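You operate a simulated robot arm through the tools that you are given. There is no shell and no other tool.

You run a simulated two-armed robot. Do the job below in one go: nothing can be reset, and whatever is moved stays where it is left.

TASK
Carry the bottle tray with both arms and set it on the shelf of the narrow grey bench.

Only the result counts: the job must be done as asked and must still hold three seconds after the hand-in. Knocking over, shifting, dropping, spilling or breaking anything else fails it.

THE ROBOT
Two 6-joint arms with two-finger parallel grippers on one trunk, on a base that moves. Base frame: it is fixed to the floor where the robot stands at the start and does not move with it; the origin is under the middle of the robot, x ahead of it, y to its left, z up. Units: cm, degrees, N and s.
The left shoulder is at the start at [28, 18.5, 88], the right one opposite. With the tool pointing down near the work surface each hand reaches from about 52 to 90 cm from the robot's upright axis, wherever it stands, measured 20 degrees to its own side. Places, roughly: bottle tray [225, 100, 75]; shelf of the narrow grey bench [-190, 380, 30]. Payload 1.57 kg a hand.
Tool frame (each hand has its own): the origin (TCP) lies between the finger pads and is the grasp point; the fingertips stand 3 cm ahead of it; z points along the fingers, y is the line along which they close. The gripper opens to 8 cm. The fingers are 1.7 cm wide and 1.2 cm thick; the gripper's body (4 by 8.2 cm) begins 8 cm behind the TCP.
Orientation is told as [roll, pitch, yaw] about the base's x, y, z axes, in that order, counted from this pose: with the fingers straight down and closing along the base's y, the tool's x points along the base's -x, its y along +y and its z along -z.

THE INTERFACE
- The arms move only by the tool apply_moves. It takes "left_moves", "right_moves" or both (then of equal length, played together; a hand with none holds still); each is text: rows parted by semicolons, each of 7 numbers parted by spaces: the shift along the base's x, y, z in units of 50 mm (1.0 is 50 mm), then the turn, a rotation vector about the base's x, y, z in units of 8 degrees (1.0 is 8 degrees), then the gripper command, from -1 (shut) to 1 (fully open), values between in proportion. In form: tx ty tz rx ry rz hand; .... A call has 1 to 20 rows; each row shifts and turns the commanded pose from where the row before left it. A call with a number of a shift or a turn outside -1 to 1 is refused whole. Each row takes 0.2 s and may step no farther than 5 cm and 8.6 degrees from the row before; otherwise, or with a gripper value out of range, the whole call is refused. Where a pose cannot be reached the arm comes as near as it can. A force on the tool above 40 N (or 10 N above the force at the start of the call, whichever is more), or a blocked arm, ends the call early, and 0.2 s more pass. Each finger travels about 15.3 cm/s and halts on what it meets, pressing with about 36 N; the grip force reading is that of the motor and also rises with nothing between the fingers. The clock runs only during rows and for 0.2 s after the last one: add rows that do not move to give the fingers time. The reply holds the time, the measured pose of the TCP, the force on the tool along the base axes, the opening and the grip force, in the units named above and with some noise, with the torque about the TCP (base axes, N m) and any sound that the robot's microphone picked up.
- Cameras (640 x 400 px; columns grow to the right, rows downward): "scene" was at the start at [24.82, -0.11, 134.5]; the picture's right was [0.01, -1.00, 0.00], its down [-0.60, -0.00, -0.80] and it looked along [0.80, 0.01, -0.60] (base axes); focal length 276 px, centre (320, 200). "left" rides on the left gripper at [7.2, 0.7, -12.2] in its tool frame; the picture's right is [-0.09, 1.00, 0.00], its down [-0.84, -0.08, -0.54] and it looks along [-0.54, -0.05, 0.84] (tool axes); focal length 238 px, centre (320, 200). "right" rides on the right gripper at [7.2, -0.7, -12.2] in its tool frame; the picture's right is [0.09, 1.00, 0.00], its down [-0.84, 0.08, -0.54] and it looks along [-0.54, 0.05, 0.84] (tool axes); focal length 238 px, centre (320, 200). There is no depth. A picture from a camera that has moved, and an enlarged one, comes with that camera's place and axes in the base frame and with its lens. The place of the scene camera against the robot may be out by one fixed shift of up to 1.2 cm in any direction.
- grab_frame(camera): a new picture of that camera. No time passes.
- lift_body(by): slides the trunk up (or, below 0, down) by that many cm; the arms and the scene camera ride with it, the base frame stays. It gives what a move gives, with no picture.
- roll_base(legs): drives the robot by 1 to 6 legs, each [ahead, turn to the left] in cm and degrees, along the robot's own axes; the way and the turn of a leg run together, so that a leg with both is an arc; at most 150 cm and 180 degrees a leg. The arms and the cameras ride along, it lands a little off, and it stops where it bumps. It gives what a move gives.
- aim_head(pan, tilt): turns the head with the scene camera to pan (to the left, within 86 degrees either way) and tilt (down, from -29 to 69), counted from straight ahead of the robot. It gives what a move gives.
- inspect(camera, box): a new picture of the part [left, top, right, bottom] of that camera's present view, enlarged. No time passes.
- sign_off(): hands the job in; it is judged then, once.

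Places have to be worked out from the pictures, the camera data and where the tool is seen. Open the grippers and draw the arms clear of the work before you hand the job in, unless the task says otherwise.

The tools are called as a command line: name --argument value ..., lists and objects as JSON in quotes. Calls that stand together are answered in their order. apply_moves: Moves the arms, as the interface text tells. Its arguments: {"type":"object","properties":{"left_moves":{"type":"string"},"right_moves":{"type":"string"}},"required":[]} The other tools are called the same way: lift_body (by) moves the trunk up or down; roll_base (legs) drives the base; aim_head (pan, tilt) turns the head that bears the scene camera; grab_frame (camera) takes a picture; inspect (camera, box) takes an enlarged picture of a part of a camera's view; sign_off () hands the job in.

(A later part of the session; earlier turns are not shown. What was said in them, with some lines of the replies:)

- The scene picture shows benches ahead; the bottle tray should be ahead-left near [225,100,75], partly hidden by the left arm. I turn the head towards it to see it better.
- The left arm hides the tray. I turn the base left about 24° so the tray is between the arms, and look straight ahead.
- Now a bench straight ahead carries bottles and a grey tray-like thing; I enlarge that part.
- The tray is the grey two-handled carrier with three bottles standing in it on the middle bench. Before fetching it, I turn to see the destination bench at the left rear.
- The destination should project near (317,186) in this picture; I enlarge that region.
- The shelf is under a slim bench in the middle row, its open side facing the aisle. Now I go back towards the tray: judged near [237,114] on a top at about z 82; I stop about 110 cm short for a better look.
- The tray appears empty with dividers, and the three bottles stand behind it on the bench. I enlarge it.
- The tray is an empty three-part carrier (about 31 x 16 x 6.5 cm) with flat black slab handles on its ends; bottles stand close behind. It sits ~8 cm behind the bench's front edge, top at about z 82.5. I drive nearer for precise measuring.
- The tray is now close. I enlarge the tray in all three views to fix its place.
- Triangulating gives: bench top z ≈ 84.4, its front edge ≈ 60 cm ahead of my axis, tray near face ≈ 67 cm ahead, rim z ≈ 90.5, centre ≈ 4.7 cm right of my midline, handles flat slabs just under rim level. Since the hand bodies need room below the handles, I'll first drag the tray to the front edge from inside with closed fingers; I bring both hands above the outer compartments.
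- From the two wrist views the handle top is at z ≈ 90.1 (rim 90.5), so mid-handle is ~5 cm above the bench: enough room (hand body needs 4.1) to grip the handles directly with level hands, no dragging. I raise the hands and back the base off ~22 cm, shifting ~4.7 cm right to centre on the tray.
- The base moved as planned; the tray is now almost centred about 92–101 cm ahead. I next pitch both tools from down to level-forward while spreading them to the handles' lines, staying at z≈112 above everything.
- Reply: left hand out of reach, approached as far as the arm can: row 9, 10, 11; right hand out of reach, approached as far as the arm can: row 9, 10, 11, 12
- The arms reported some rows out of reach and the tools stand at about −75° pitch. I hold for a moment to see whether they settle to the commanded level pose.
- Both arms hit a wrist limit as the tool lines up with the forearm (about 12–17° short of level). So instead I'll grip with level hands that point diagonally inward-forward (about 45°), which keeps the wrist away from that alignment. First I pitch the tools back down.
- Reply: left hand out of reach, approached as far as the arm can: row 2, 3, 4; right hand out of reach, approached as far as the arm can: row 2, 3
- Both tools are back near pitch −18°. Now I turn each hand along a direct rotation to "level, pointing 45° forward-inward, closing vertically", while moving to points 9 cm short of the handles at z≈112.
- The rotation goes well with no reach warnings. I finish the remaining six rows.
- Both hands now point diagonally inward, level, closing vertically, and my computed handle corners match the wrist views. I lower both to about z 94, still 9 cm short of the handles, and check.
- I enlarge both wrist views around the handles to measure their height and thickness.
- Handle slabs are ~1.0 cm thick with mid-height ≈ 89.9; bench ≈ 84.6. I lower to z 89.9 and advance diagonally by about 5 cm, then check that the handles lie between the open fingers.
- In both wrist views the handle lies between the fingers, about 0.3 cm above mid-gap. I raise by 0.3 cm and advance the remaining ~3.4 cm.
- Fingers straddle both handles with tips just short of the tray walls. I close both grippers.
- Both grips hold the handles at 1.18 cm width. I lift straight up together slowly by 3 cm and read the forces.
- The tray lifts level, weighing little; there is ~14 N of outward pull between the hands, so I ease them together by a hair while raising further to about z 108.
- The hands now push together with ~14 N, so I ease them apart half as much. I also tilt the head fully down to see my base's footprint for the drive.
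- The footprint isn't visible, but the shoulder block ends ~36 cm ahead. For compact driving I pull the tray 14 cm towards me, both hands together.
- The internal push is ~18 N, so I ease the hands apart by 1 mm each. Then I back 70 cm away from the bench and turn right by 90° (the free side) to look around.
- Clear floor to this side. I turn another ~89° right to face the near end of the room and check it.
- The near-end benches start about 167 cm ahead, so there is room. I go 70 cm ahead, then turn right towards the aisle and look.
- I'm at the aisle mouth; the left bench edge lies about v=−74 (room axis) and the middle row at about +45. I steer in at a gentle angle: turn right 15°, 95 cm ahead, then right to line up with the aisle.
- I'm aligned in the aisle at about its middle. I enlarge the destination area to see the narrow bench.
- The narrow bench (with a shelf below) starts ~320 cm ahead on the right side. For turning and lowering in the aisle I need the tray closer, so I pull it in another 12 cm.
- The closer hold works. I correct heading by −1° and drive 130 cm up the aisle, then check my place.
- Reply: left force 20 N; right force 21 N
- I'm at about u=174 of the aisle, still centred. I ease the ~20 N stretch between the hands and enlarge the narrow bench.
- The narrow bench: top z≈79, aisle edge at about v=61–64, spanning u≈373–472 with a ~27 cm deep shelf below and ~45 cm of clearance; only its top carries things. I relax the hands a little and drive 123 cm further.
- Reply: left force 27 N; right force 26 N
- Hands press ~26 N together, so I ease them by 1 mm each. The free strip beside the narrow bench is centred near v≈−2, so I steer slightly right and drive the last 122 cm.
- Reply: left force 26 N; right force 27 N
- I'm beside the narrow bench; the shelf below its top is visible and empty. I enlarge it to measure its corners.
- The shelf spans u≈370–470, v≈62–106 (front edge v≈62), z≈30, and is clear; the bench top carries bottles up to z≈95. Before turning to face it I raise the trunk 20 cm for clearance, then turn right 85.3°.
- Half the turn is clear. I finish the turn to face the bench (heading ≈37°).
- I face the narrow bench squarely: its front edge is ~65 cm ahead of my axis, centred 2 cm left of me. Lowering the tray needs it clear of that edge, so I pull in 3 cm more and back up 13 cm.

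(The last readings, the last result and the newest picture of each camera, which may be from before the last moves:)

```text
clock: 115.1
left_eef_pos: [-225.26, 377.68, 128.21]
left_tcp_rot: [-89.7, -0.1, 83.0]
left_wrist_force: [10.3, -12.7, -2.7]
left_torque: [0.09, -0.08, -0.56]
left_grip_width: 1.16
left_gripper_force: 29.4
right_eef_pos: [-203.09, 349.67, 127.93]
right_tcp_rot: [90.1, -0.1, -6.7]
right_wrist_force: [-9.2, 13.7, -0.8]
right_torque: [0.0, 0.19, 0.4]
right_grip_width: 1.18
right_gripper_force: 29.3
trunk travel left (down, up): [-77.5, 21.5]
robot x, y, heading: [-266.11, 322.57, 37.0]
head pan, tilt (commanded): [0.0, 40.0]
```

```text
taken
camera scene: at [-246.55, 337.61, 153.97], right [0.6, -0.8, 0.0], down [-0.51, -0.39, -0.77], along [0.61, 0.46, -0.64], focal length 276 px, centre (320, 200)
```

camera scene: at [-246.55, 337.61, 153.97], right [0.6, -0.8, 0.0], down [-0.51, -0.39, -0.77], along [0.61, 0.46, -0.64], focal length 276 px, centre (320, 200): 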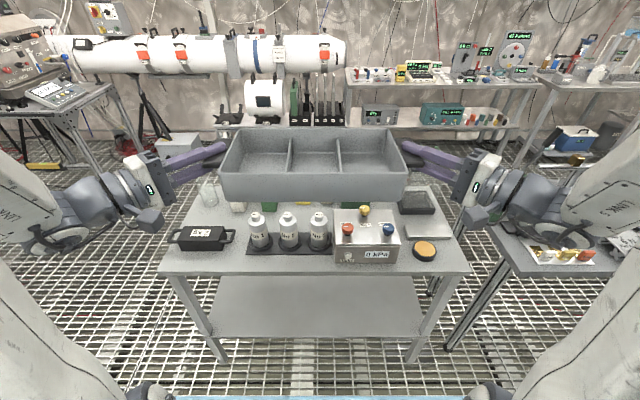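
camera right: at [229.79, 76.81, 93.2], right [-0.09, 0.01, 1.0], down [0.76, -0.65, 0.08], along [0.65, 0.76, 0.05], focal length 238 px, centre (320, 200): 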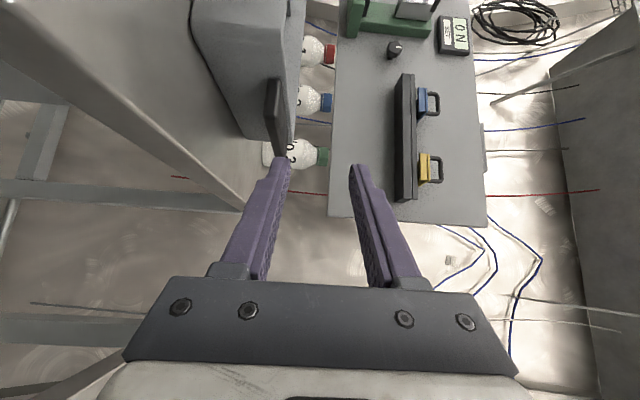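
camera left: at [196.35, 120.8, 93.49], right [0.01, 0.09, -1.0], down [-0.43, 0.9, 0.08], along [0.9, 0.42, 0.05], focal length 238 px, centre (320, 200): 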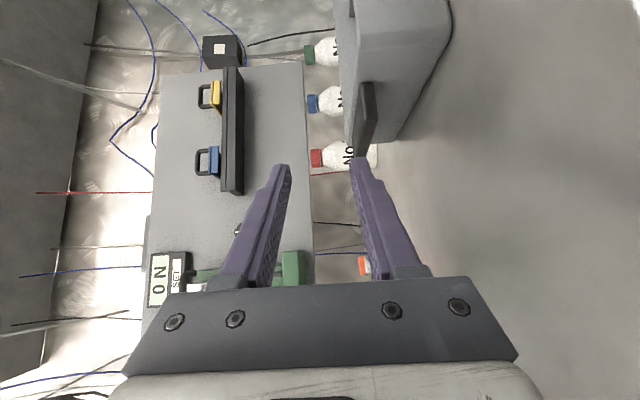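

The bench front edge is now ~78 cm ahead and the tray's far face ~75 cm; I back up 3 cm more for margin, then lower the trunk 45 cm in two steps, checking in between.

roll_base --legs '[[-3, 0]]'

lift_body --by -25

grab_frame --camera "scene"

```text
clock: 115.9
left_eef_pos: [-227.52, 375.92, 128.05]
left_tcp_rot: [-89.6, -0.1, 83.0]
left_wrist_force: [0.3, -0.2, -2.4]
left_torque: [0.06, -0.11, -0.04]
left_grip_width: 1.18
left_gripper_force: 29.3
right_eef_pos: [-205.37, 347.9, 127.94]
right_tcp_rot: [90.1, 0.0, -6.7]
right_wrist_force: [-0.6, 0.3, -2.4]
right_torque: [0.0, 0.17, 0.09]
right_grip_width: 1.19
right_gripper_force: 29.1
trunk travel left (down, up): [-77.5, 21.5]
robot x, y, heading: [-268.22, 321.06, 37.3]
head pan, tilt (commanded): [0.0, 40.0]
```

```text
clock: 118.5
left_eef_pos: [-227.52, 375.81, 103.01]
left_tcp_rot: [-89.6, 0.0, 83.0]
left_wrist_force: [0.1, 0.4, -1.3]
left_torque: [0.09, -0.1, -0.09]
left_grip_width: 1.19
left_gripper_force: 29.5
right_eef_pos: [-205.47, 347.83, 103.01]
right_tcp_rot: [90.1, -0.1, -6.7]
right_wrist_force: [0.0, 0.7, -1.6]
right_torque: [-0.07, 0.19, 0.06]
right_grip_width: 1.16
right_gripper_force: 28.7
trunk travel left (down, up): [-52.5, 46.5]
robot x, y, heading: [-268.49, 321.1, 37.0]
head pan, tilt (commanded): [0.0, 40.0]
```

```text
taken
camera scene: at [-248.98, 335.76, 128.98], right [0.6, -0.8, 0.0], down [-0.51, -0.39, -0.77], along [0.61, 0.46, -0.64], focal length 276 px, centre (320, 200)
```

scene: 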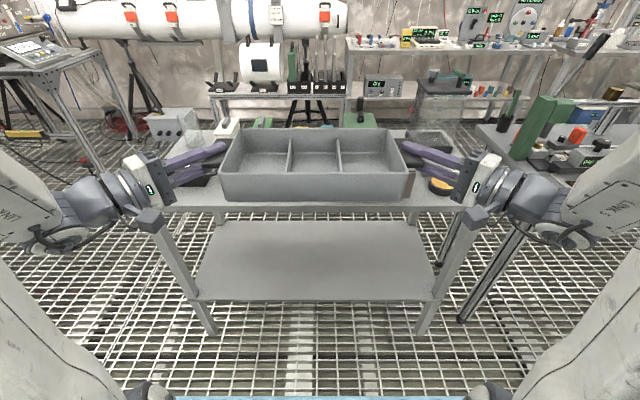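

Tray bottom is ~98; I lower another 10 cm and compare the tray's far face directly with the bench edge before passing its level.

lift_body --by -10

aim_head --pan 0 --tilt 55

grab_frame --camera "scene"

```text
clock: 119.8
left_eef_pos: [-227.62, 376.01, 93.09]
left_tcp_rot: [-89.7, 0.0, 83.0]
left_wrist_force: [0.2, 0.6, -1.9]
left_torque: [0.07, -0.11, -0.03]
left_grip_width: 1.18
left_gripper_force: 29.1
right_eef_pos: [-205.51, 347.82, 92.9]
right_tcp_rot: [90.1, -0.1, -6.6]
right_wrist_force: [0.0, 0.7, -1.6]
right_torque: [-0.01, 0.2, 0.0]
right_grip_width: 1.16
right_gripper_force: 29.3
trunk travel left (down, up): [-42.5, 56.5]
robot x, y, heading: [-268.38, 320.99, 37.3]
head pan, tilt (commanded): [0.0, 40.0]
```

```text
clock: 120.6
left_eef_pos: [-227.53, 375.76, 93.13]
left_tcp_rot: [-89.7, 0.0, 83.0]
left_wrist_force: [0.2, -0.9, -2.0]
left_torque: [0.07, -0.17, -0.01]
left_grip_width: 1.17
left_gripper_force: 29.4
right_eef_pos: [-205.45, 347.93, 92.95]
right_tcp_rot: [90.2, -0.1, -6.7]
right_wrist_force: [-0.6, 0.3, -1.8]
right_torque: [-0.07, 0.2, 0.02]
right_grip_width: 1.18
right_gripper_force: 29.1
trunk travel left (down, up): [-42.5, 56.5]
robot x, y, heading: [-268.28, 321.28, 37.2]
head pan, tilt (commanded): [0.0, 55.0]
```

```text
taken
camera scene: at [-250.0, 334.99, 116.91], right [0.6, -0.8, 0.0], down [-0.65, -0.5, -0.57], along [0.46, 0.35, -0.82], focal length 276 px, centre (320, 200)
```

scene: 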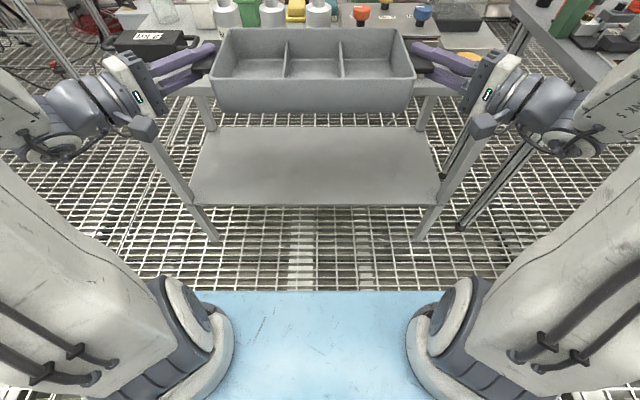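

The tray's far face (~76 cm) is about 4 cm short of the bench edge (~80 cm), so it can pass down. I lower the trunk 30 cm.

lift_body --by -30

aim_head --pan 0 --tilt 45

grab_frame --camera "scene"

```text
clock: 123.6
left_eef_pos: [-227.72, 375.82, 63.12]
left_tcp_rot: [-89.7, 0.0, 83.0]
left_wrist_force: [0.5, -0.9, -2.4]
left_torque: [0.07, -0.13, -0.06]
left_grip_width: 1.19
left_gripper_force: 29.4
right_eef_pos: [-205.48, 347.86, 62.97]
right_tcp_rot: [90.1, -0.1, -6.6]
right_wrist_force: [0.2, 0.2, -2.1]
right_torque: [-0.02, 0.18, 0.07]
right_grip_width: 1.19
right_gripper_force: 29.0
trunk travel left (down, up): [-12.5, 86.5]
robot x, y, heading: [-268.57, 321.22, 37.2]
head pan, tilt (commanded): [0.0, 55.0]
```

```text
clock: 124.3
left_eef_pos: [-227.65, 375.87, 63.24]
left_tcp_rot: [-89.8, 0.0, 83.0]
left_wrist_force: [0.1, -0.4, -1.0]
left_torque: [0.07, -0.09, -0.03]
left_grip_width: 1.16
left_gripper_force: 29.3
right_eef_pos: [-205.51, 347.81, 62.95]
right_tcp_rot: [90.1, -0.1, -6.7]
right_wrist_force: [-0.5, 0.6, -2.2]
right_torque: [-0.03, 0.2, 0.02]
right_grip_width: 1.18
right_gripper_force: 29.2
trunk travel left (down, up): [-12.5, 86.5]
robot x, y, heading: [-268.32, 321.38, 36.9]
head pan, tilt (commanded): [0.0, 45.0]
```

```text
taken
camera scene: at [-249.28, 335.54, 88.24], right [0.6, -0.8, 0.0], down [-0.56, -0.43, -0.71], along [0.56, 0.43, -0.71], focal length 276 px, centre (320, 200)
```

scene: 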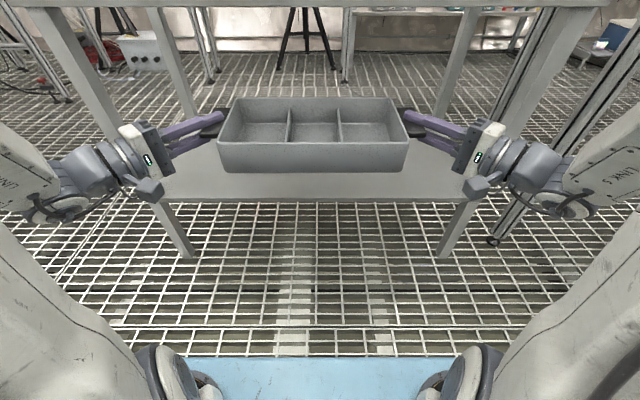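

The tray is now below the bench-top level, facing the open shelf. I lower the trunk the remaining 12 cm.

lift_body --by -12

grab_frame --camera "scene"

grab_frame --camera "left"

grab_frame --camera "right"

```text
clock: 125.8
left_eef_pos: [-227.58, 375.91, 51.14]
left_tcp_rot: [-89.7, 0.1, 83.0]
left_wrist_force: [-0.1, -0.7, -1.1]
left_torque: [0.07, -0.1, -0.02]
left_grip_width: 1.17
left_gripper_force: 29.1
right_eef_pos: [-205.68, 347.84, 50.95]
right_tcp_rot: [90.0, -0.1, -6.7]
right_wrist_force: [0.4, 0.5, -1.9]
right_torque: [-0.03, 0.2, 0.02]
right_grip_width: 1.17
right_gripper_force: 29.5
trunk travel left (down, up): [-0.5, 98.5]
robot x, y, heading: [-268.55, 321.11, 37.3]
head pan, tilt (commanded): [0.0, 45.0]
```

```text
taken
camera scene: at [-249.28, 335.54, 76.25], right [0.6, -0.8, 0.0], down [-0.56, -0.43, -0.71], along [0.56, 0.43, -0.71], focal length 276 px, centre (320, 200)
```

scene: 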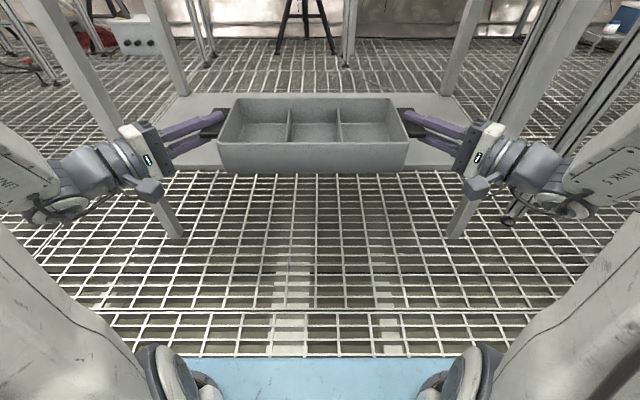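

```text
taken
camera left: at [-240.62, 370.17, 50.53], right [0.01, 0.09, -1.0], down [-0.43, 0.9, 0.08], along [0.9, 0.43, 0.05], focal length 238 px, centre (320, 200)
```

left: 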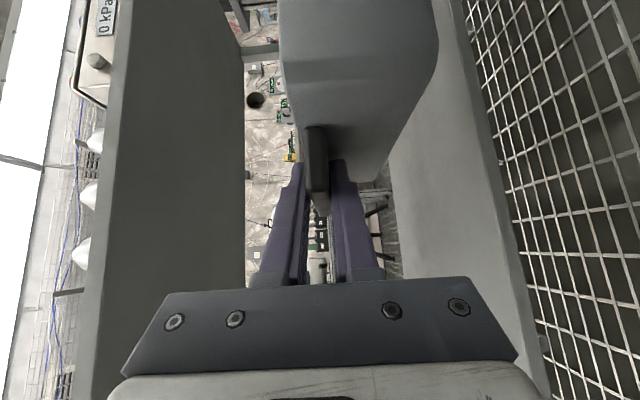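

```text
taken
camera right: at [-214.05, 336.58, 50.16], right [-0.09, 0.01, 1.0], down [0.77, -0.64, 0.08], along [0.63, 0.77, 0.05], focal length 238 px, centre (320, 200)
```

right: 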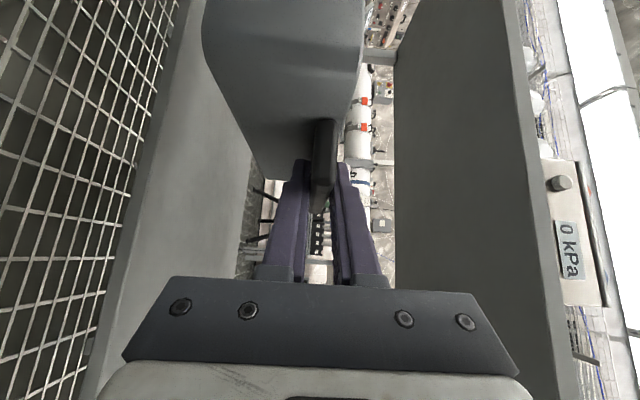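

The tray floats at z≈51 in front of the shelf (shelf surface ≈30.5, front edge ≈80.5 cm ahead, bench underside well above). I move both hands forward 18 cm to bring the tray over the shelf.

apply_moves --left_moves "0.2855 0.219 0 0 0 0 -1; 0.2855 0.219 0 0 0 0 -1; 0.2855 0.219 0 0 0 0 -1; 0.2855 0.219 0 0 0 0 -1; 0.2855 0.219 0 0 0 0 -1; 0.2855 0.219 0 0 0 0 -1; 0.2855 0.219 0 0 0 0 -1; 0.2855 0.219 0 0 0 0 -1; 0.2855 0.219 0 0 0 0 -1; 0.2855 0.219 0 0 0 0 -1; 0 0 0 0 0 0 -1" --right_moves "0.2855 0.219 0 0 0 0 -1; 0.2855 0.219 0 0 0 0 -1; 0.2855 0.219 0 0 0 0 -1; 0.2855 0.219 0 0 0 0 -1; 0.2855 0.219 0 0 0 0 -1; 0.2855 0.219 0 0 0 0 -1; 0.2855 0.219 0 0 0 0 -1; 0.2855 0.219 0 0 0 0 -1; 0.2855 0.219 0 0 0 0 -1; 0.2855 0.219 0 0 0 0 -1; 0 0 0 0 0 0 -1"

grab_frame --camera "scene"

```text
clock: 128.2
left_eef_pos: [-213.38, 386.86, 51.06]
left_tcp_rot: [-89.7, 0.1, 82.9]
left_wrist_force: [4.8, -4.3, -3.0]
left_torque: [0.1, -0.19, 0.71]
left_grip_width: 1.21
left_gripper_force: 29.2
right_eef_pos: [-191.17, 358.82, 50.99]
right_tcp_rot: [90.1, 0.0, -6.6]
right_wrist_force: [-5.7, 3.5, -2.9]
right_torque: [-0.05, 0.25, -0.1]
right_grip_width: 1.16
right_gripper_force: 28.9
trunk travel left (down, up): [-0.5, 98.5]
robot x, y, heading: [-268.57, 321.53, 37.4]
head pan, tilt (commanded): [0.0, 45.0]
```

```text
taken
camera scene: at [-249.28, 335.54, 76.25], right [0.6, -0.8, 0.0], down [-0.56, -0.43, -0.71], along [0.56, 0.43, -0.71], focal length 276 px, centre (320, 200)
```

scene: 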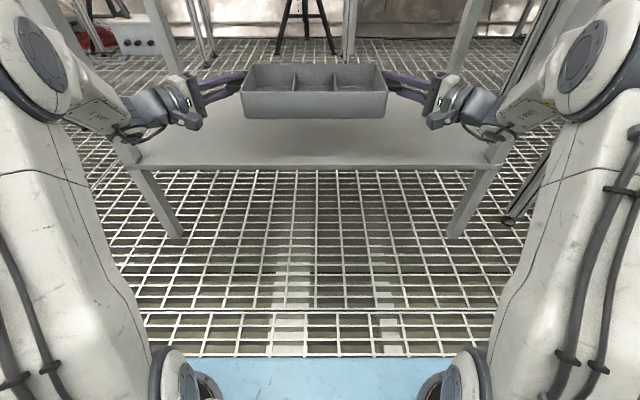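

Tray is over the shelf's front part; arms and elbows are well clear of the legs and top. I go 7.3 cm further in and then lower to z≈40.

apply_moves --left_moves "0.2895 0.2222 0 0 0 0 -1; 0.2895 0.2222 0 0 0 0 -1; 0.2895 0.2222 0 0 0 0 -1; 0.2895 0.2222 0 0 0 0 -1; 0 0 -0.3 0 0 0 -1; 0 0 -0.3 0 0 0 -1; 0 0 -0.3 0 0 0 -1; 0 0 -0.3 0 0 0 -1; 0 0 -0.3 0 0 0 -1; 0 0 0 0 0 0 -1" --right_moves "0.2895 0.2222 0 0 0 0 -1; 0.2895 0.2222 0 0 0 0 -1; 0.2895 0.2222 0 0 0 0 -1; 0.2895 0.2222 0 0 0 0 -1; 0 0 -0.3 0 0 0 -1; 0 0 -0.3 0 0 0 -1; 0 0 -0.3 0 0 0 -1; 0 0 -0.3 0 0 0 -1; 0 0 -0.3 0 0 0 -1; 0 0 0 0 0 0 -1"

grab_frame --camera "scene"

grab_frame --camera "left"

grab_frame --camera "right"

```text
clock: 130.4
left_eef_pos: [-207.48, 391.1, 43.52]
left_tcp_rot: [-89.7, 0.0, 82.9]
left_wrist_force: [3.4, -0.6, -2.0]
left_torque: [0.13, -0.05, 0.83]
left_grip_width: 1.19
left_gripper_force: 29.1
right_eef_pos: [-185.31, 363.09, 43.4]
right_tcp_rot: [90.1, 0.0, -6.7]
right_wrist_force: [-3.2, 1.6, -1.3]
right_torque: [0.03, 0.25, -0.34]
right_grip_width: 1.16
right_gripper_force: 29.3
trunk travel left (down, up): [-0.5, 98.5]
robot x, y, heading: [-268.79, 320.9, 37.1]
head pan, tilt (commanded): [0.0, 45.0]
```

```text
taken
camera scene: at [-249.27, 335.54, 76.25], right [0.6, -0.8, 0.0], down [-0.56, -0.43, -0.71], along [0.56, 0.43, -0.71], focal length 276 px, centre (320, 200)
```

scene: 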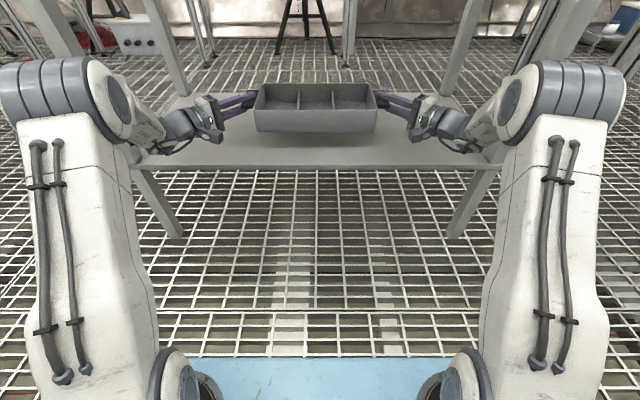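

```text
taken
camera left: at [-220.51, 385.47, 42.99], right [0.01, 0.09, -1.0], down [-0.43, 0.9, 0.08], along [0.9, 0.43, 0.05], focal length 238 px, centre (320, 200)
```

left: 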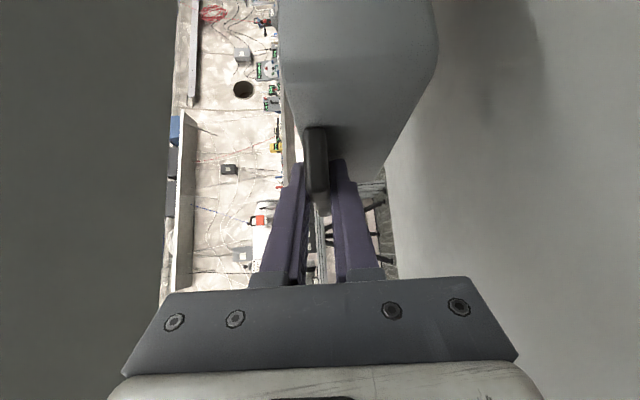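

```text
taken
camera right: at [-193.92, 351.93, 42.6], right [-0.09, 0.01, 1.0], down [0.77, -0.64, 0.08], along [0.63, 0.77, 0.05], focal length 238 px, centre (320, 200)
```

right: 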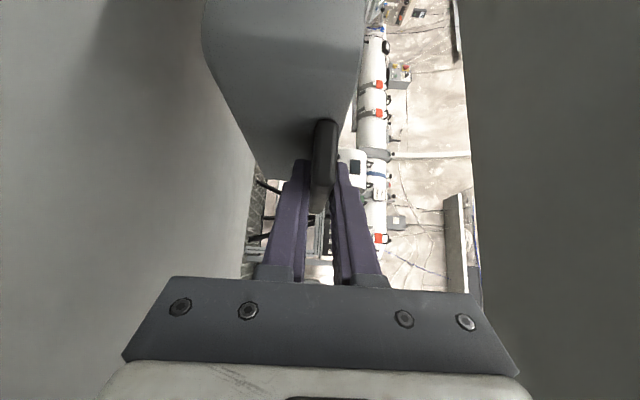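

Tray is about 4 cm inside the shelf's front edge, level and centred between the legs. I lower 5.5 cm more to z≈38, still above contact.

apply_moves --left_moves "0 0 -0.2 0 0 0 -1; 0 0 -0.2 0 0 0 -1; 0 0 -0.2 0 0 0 -1; 0 0 -0.2 0 0 0 -1; 0 0 -0.2 0 0 0 -1; 0 0 -0.1 0 0 0 -1; 0 0 0 0 0 0 -1" --right_moves "0 0 -0.2 0 0 0 -1; 0 0 -0.2 0 0 0 -1; 0 0 -0.2 0 0 0 -1; 0 0 -0.2 0 0 0 -1; 0 0 -0.2 0 0 0 -1; 0 0 -0.1 0 0 0 -1; 0 0 0 0 0 0 -1"

inspect --camera "scene" --box '[180, 60, 460, 200]'

inspect --camera "left" --box '[220, 0, 500, 280]'

```text
clock: 132.0
left_eef_pos: [-207.53, 391.09, 38.08]
left_tcp_rot: [-89.7, 0.2, 83.0]
left_wrist_force: [0.9, -1.0, -3.1]
left_torque: [0.17, 0.19, 0.54]
left_grip_width: 1.18
left_gripper_force: 29.2
right_eef_pos: [-185.51, 363.28, 37.93]
right_tcp_rot: [90.1, -0.1, -6.8]
right_wrist_force: [0.0, 1.7, -0.2]
right_torque: [0.23, 0.22, -0.7]
right_grip_width: 1.16
right_gripper_force: 28.8
trunk travel left (down, up): [-0.5, 98.5]
robot x, y, heading: [-268.53, 321.22, 37.1]
head pan, tilt (commanded): [0.0, 45.0]
```

```text
2.29 times, centred on (320, 130) of scene
camera zoom: at [-249.27, 335.54, 76.25], right [0.6, -0.8, 0.0], down [-0.56, -0.43, -0.71], along [0.56, 0.43, -0.71], focal length 630 px, centre (320, 360)
```

zoom: 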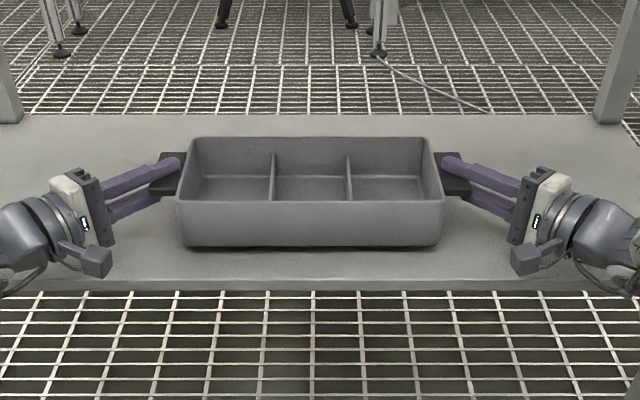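

```text
1.43 times, centred on (360, 140) of left
camera zoom: at [-220.52, 385.47, 37.58], right [0.01, 0.09, -1.0], down [-0.43, 0.9, 0.08], along [0.9, 0.43, 0.05], focal length 340 px, centre (263, 286)
```

zoom: 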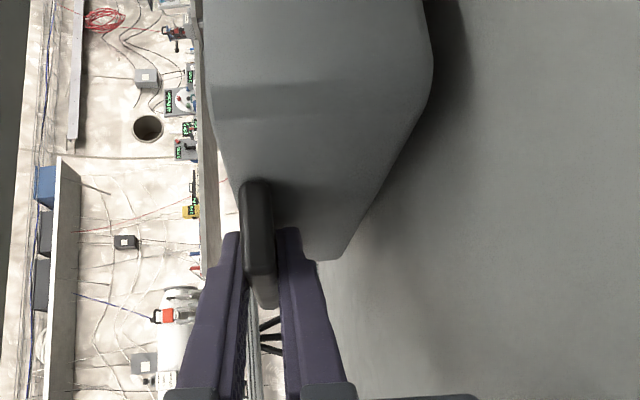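

Shadow shows the tray a couple of cm above the shelf. I descend slowly in 2 mm steps watching the vertical force.

apply_moves --left_moves "0 0 -0.05 0 0 0 -1; 0 0 -0.05 0 0 0 -1; 0 0 -0.05 0 0 0 -1; 0 0 -0.05 0 0 0 -1; 0 0 -0.05 0 0 0 -1; 0 0 0 0 0 0 -1" --right_moves "0 0 -0.05 0 0 0 -1; 0 0 -0.05 0 0 0 -1; 0 0 -0.05 0 0 0 -1; 0 0 -0.05 0 0 0 -1; 0 0 -0.05 0 0 0 -1; 0 0 0 0 0 0 -1"

```text
clock: 133.4
left_eef_pos: [-207.45, 391.29, 37.03]
left_tcp_rot: [-89.8, -0.2, 83.0]
left_wrist_force: [-4.3, -1.7, 0.0]
left_torque: [0.09, -0.35, -0.94]
left_grip_width: 1.17
left_gripper_force: 28.8
right_eef_pos: [-185.4, 363.26, 36.99]
right_tcp_rot: [90.3, -0.2, -6.8]
right_wrist_force: [5.8, 0.6, 9.5]
right_torque: [-0.54, 0.26, -0.16]
right_grip_width: 1.17
right_gripper_force: 29.0
trunk travel left (down, up): [-0.5, 98.5]
robot x, y, heading: [-268.73, 321.38, 36.8]
head pan, tilt (commanded): [0.0, 45.0]
```

The right side shows +9.5 N: contact is beginning at TCP z≈37.0. I check the views closely.

inspect --camera "scene" --box '[240, 80, 400, 180]'

inspect --camera "left" --box '[220, 0, 500, 280]'

inspect --camera "right" --box '[140, 0, 420, 280]'

```text
4.00 times, centred on (320, 130) of scene
camera zoom: at [-249.3, 335.52, 76.28], right [0.6, -0.8, 0.0], down [-0.56, -0.43, -0.71], along [0.56, 0.43, -0.71], focal length 1103 px, centre (320, 480)
```

zoom: 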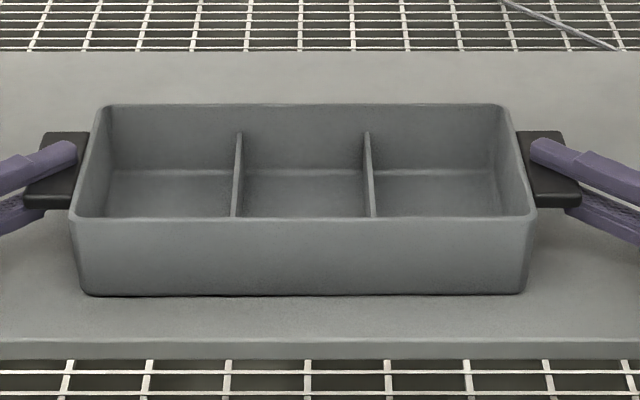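

```text
1.43 times, centred on (360, 140) of left
camera zoom: at [-220.47, 385.53, 36.38], right [0.01, 0.09, -1.0], down [-0.43, 0.9, 0.08], along [0.9, 0.43, 0.05], focal length 340 px, centre (263, 286)
```

zoom: 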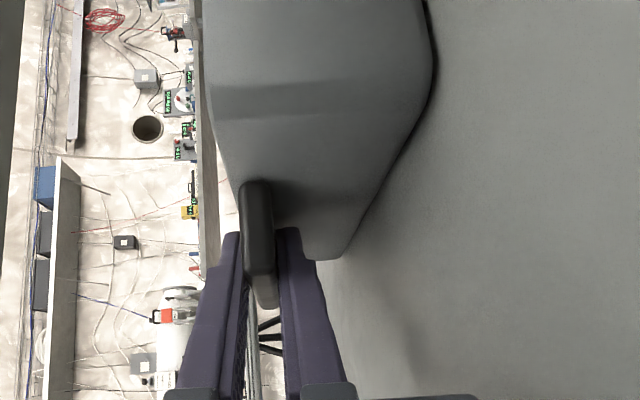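

```text
1.43 times, centred on (280, 140) of right
camera zoom: at [-193.92, 351.96, 36.01], right [-0.1, 0.01, 1.0], down [0.77, -0.64, 0.08], along [0.63, 0.77, 0.06], focal length 340 px, centre (377, 286)
```

zoom: 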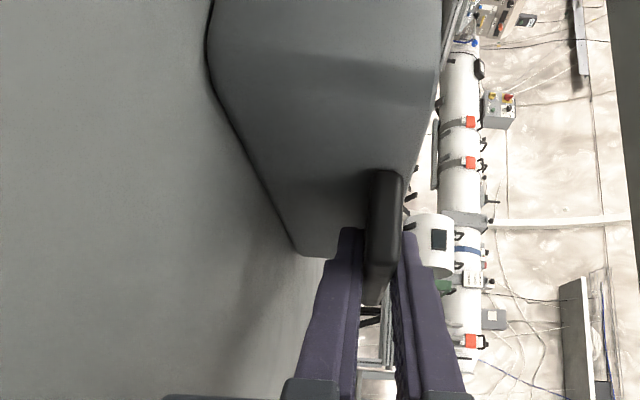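

The tray base is down on the shelf, ~4–5 cm inside the front edge. I let the left side down another millimetre, then open both grippers to ~4 cm.

apply_moves --left_moves "0 0 -0.025 0 0 0 -1; 0 0 0 0 0 0 -1; 0 0 0 0 0 0 -0.6; 0 0 0 0 0 0 -0.3; 0 0 0 0 0 0 0; 0 0 0 0 0 0 0" --right_moves "0 0 0 0 0 0 -1; 0 0 0 0 0 0 -1; 0 0 0 0 0 0 -0.6; 0 0 0 0 0 0 -0.3; 0 0 0 0 0 0 0; 0 0 0 0 0 0 0"

inspect --camera "scene" --box '[200, 70, 440, 190]'

inspect --camera "left" --box '[220, 0, 500, 280]'

inspect --camera "right" --box '[140, 0, 420, 280]'

```text
clock: 134.8
left_eef_pos: [-207.49, 391.19, 36.79]
left_tcp_rot: [-89.8, 0.0, 83.0]
left_wrist_force: [0.2, 0.1, 0.0]
left_torque: [-0.02, -0.02, -0.01]
left_grip_width: 4.01
left_gripper_force: 0.1
right_eef_pos: [-185.43, 363.18, 36.73]
right_tcp_rot: [90.1, -0.1, -6.7]
right_wrist_force: [0.5, 0.6, 0.5]
right_torque: [-0.01, 0.0, -0.05]
right_grip_width: 4.03
right_gripper_force: 0.1
trunk travel left (down, up): [-0.5, 98.5]
robot x, y, heading: [-268.73, 321.18, 37.2]
head pan, tilt (commanded): [0.0, 45.0]
```

```text
2.67 times, centred on (320, 130) of scene
camera zoom: at [-249.28, 335.53, 76.25], right [0.6, -0.8, 0.0], down [-0.56, -0.43, -0.71], along [0.56, 0.43, -0.71], focal length 735 px, centre (320, 387)
```

zoom: 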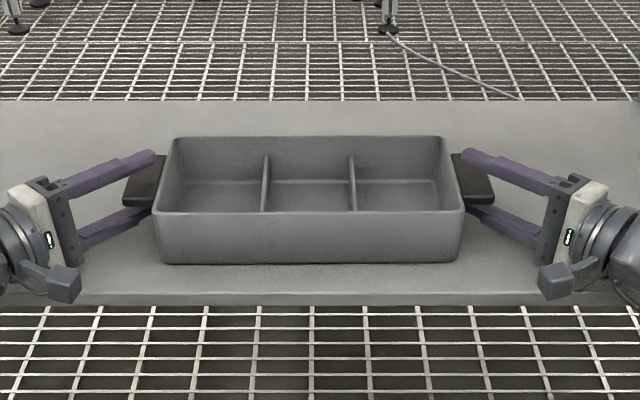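

```text
1.43 times, centred on (360, 140) of left
camera zoom: at [-220.52, 385.5, 36.22], right [0.01, 0.09, -1.0], down [-0.44, 0.9, 0.08], along [0.9, 0.43, 0.05], focal length 340 px, centre (263, 286)
```

zoom: 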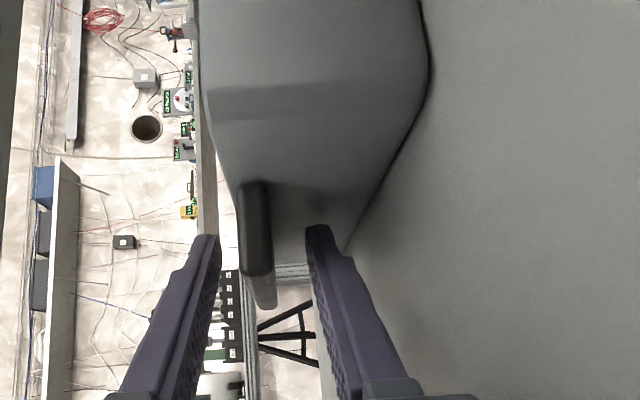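

```text
1.43 times, centred on (280, 140) of right
camera zoom: at [-193.97, 351.98, 35.84], right [-0.09, 0.01, 1.0], down [0.77, -0.64, 0.08], along [0.63, 0.77, 0.05], focal length 340 px, centre (377, 286)
```

zoom: 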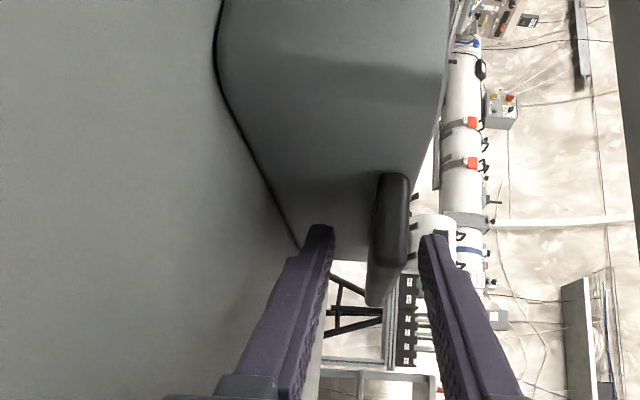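

Forces are zero and the fingers are open around the handles with the tray standing on the shelf. I withdraw both hands along their own axes by 12 cm.

apply_moves --left_moves "-0.1985 0.0244 0 0 0 0 0; -0.397 0.0487 0 0 0 0 0; -0.397 0.0487 0 0 0 0 0; -0.397 0.0487 0 0 0 0 0; -0.397 0.0487 0 0 0 0 0; -0.397 0.0487 0 0 0 0 0; -0.1985 0.0244 0 0 0 0 0; 0 0 0 0 0 0 0" --right_moves "-0.0244 -0.1985 0 0 0 0 0; -0.0487 -0.397 0 0 0 0 0; -0.0487 -0.397 0 0 0 0 0; -0.0487 -0.397 0 0 0 0 0; -0.0487 -0.397 0 0 0 0 0; -0.0487 -0.397 0 0 0 0 0; -0.0244 -0.1985 0 0 0 0 0; 0 0 0 0 0 0 0"

grab_frame --camera "scene"

```text
clock: 136.6
left_eef_pos: [-219.51, 392.66, 36.74]
left_tcp_rot: [-89.6, 0.0, 82.9]
left_wrist_force: [-0.1, -0.2, -0.3]
left_torque: [0.0, -0.01, -0.01]
left_grip_width: 3.98
left_gripper_force: 0.3
right_eef_pos: [-186.96, 351.1, 36.72]
right_tcp_rot: [90.2, 0.0, -6.6]
right_wrist_force: [-0.1, 0.8, -0.2]
right_torque: [0.02, 0.02, 0.01]
right_grip_width: 3.98
right_gripper_force: 0.1
trunk travel left (down, up): [-0.5, 98.5]
robot x, y, heading: [-268.51, 321.13, 37.2]
head pan, tilt (commanded): [0.0, 45.0]
```

```text
taken
camera scene: at [-249.28, 335.53, 76.25], right [0.6, -0.8, 0.0], down [-0.56, -0.43, -0.71], along [0.56, 0.43, -0.71], focal length 276 px, centre (320, 200)
```

scene: 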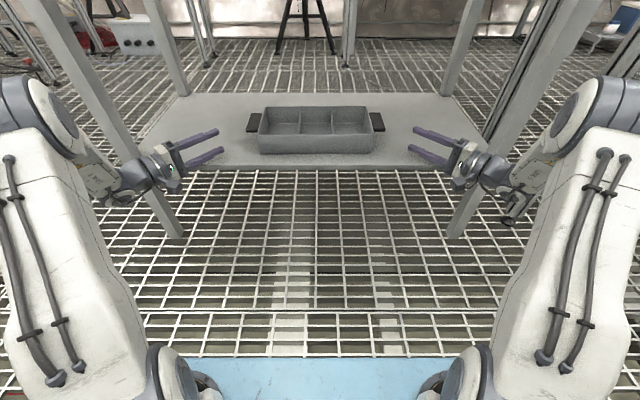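

The tray stands on the shelf, clear of both hands. I draw the arms straight back 12 cm so they're completely out from under the bench.

apply_moves --left_moves "-0.3186 -0.2418 0 0 0 0 0; -0.3186 -0.2418 0 0 0 0 0; -0.3186 -0.2418 0 0 0 0 0; -0.3186 -0.2418 0 0 0 0 0; -0.3186 -0.2418 0 0 0 0 0; -0.3186 -0.2418 0 0 0 0 0; 0 0 0 0 0 0 1; 0 0 0 0 0 0 1" --right_moves "-0.3186 -0.2418 0 0 0 0 0; -0.3186 -0.2418 0 0 0 0 0; -0.3186 -0.2418 0 0 0 0 0; -0.3186 -0.2418 0 0 0 0 0; -0.3186 -0.2418 0 0 0 0 0; -0.3186 -0.2418 0 0 0 0 0; 0 0 0 0 0 0 1; 0 0 0 0 0 0 1"

aim_head --pan 0 --tilt 35

grab_frame --camera "scene"

inspect --camera "scene" --box '[200, 20, 440, 200]'

```text
clock: 138.4
left_eef_pos: [-229.08, 385.34, 36.86]
left_tcp_rot: [-89.6, 0.0, 83.1]
left_wrist_force: [0.2, 0.0, -0.2]
left_torque: [0.0, -0.03, 0.04]
left_grip_width: 7.98
left_gripper_force: 0.1
right_eef_pos: [-196.37, 343.86, 36.81]
right_tcp_rot: [90.1, -0.1, -6.8]
right_wrist_force: [-0.2, 0.0, -0.1]
right_torque: [-0.03, -0.03, 0.0]
right_grip_width: 8.01
right_gripper_force: 0.1
trunk travel left (down, up): [-0.5, 98.5]
robot x, y, heading: [-268.69, 321.6, 37.5]
head pan, tilt (commanded): [0.0, 45.0]
```

```text
clock: 139.2
left_eef_pos: [-228.9, 385.3, 36.86]
left_tcp_rot: [-89.6, 0.0, 83.0]
left_wrist_force: [0.4, 0.4, 0.1]
left_torque: [-0.01, -0.04, -0.01]
left_grip_width: 8.03
left_gripper_force: 0.1
right_eef_pos: [-196.33, 343.97, 36.7]
right_tcp_rot: [90.1, -0.2, -6.8]
right_wrist_force: [-0.8, 0.1, 0.1]
right_torque: [0.03, 0.01, 0.01]
right_grip_width: 8.01
right_gripper_force: 0.1
trunk travel left (down, up): [-0.5, 98.5]
robot x, y, heading: [-268.4, 321.34, 37.2]
head pan, tilt (commanded): [0.0, 35.0]
```

```text
taken
camera scene: at [-248.75, 335.94, 77.73], right [0.6, -0.8, 0.0], down [-0.46, -0.35, -0.82], along [0.65, 0.5, -0.57], focal length 276 px, centre (320, 200)
```

scene: 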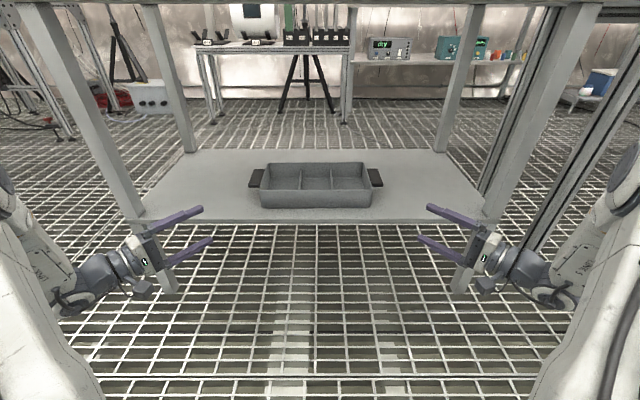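

```text
2.22 times, centred on (320, 110) of scene
camera zoom: at [-248.75, 335.94, 77.73], right [0.6, -0.8, 0.0], down [-0.46, -0.35, -0.82], along [0.65, 0.5, -0.57], focal length 613 px, centre (320, 400)
```

zoom: 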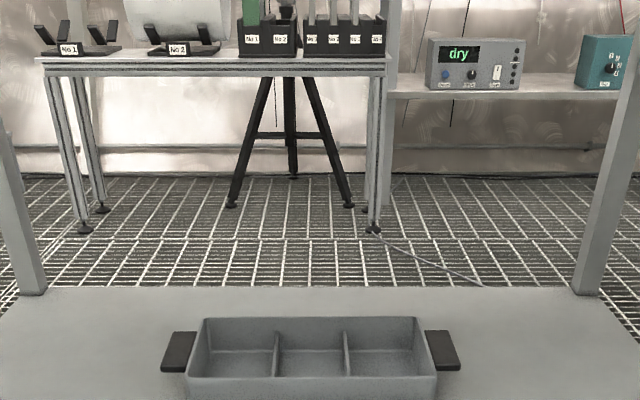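

The tray rests fully on the shelf at about [−195, 378], inside all edges, with both grippers open and drawn clear and nothing else touched. I hand the job in.

sign_off

```text
The job is handed in.
```

The bottle tray is on the shelf of the narrow grey bench. It stands at about [-195, 378], roughly 4–5 cm inside the shelf's front edge and about midway between the legs.

I carried it with both arms, one hand on each end handle, and set it down with the base touching before opening the grippers. Both hands are open and drawn back clear of the shelf. I drove around the aisle benches and felt no bumps, and nothing else looked moved in the views I took.

The tray was empty. The three bottles that stood behind it are still on the first bench, since the task named only the tray.
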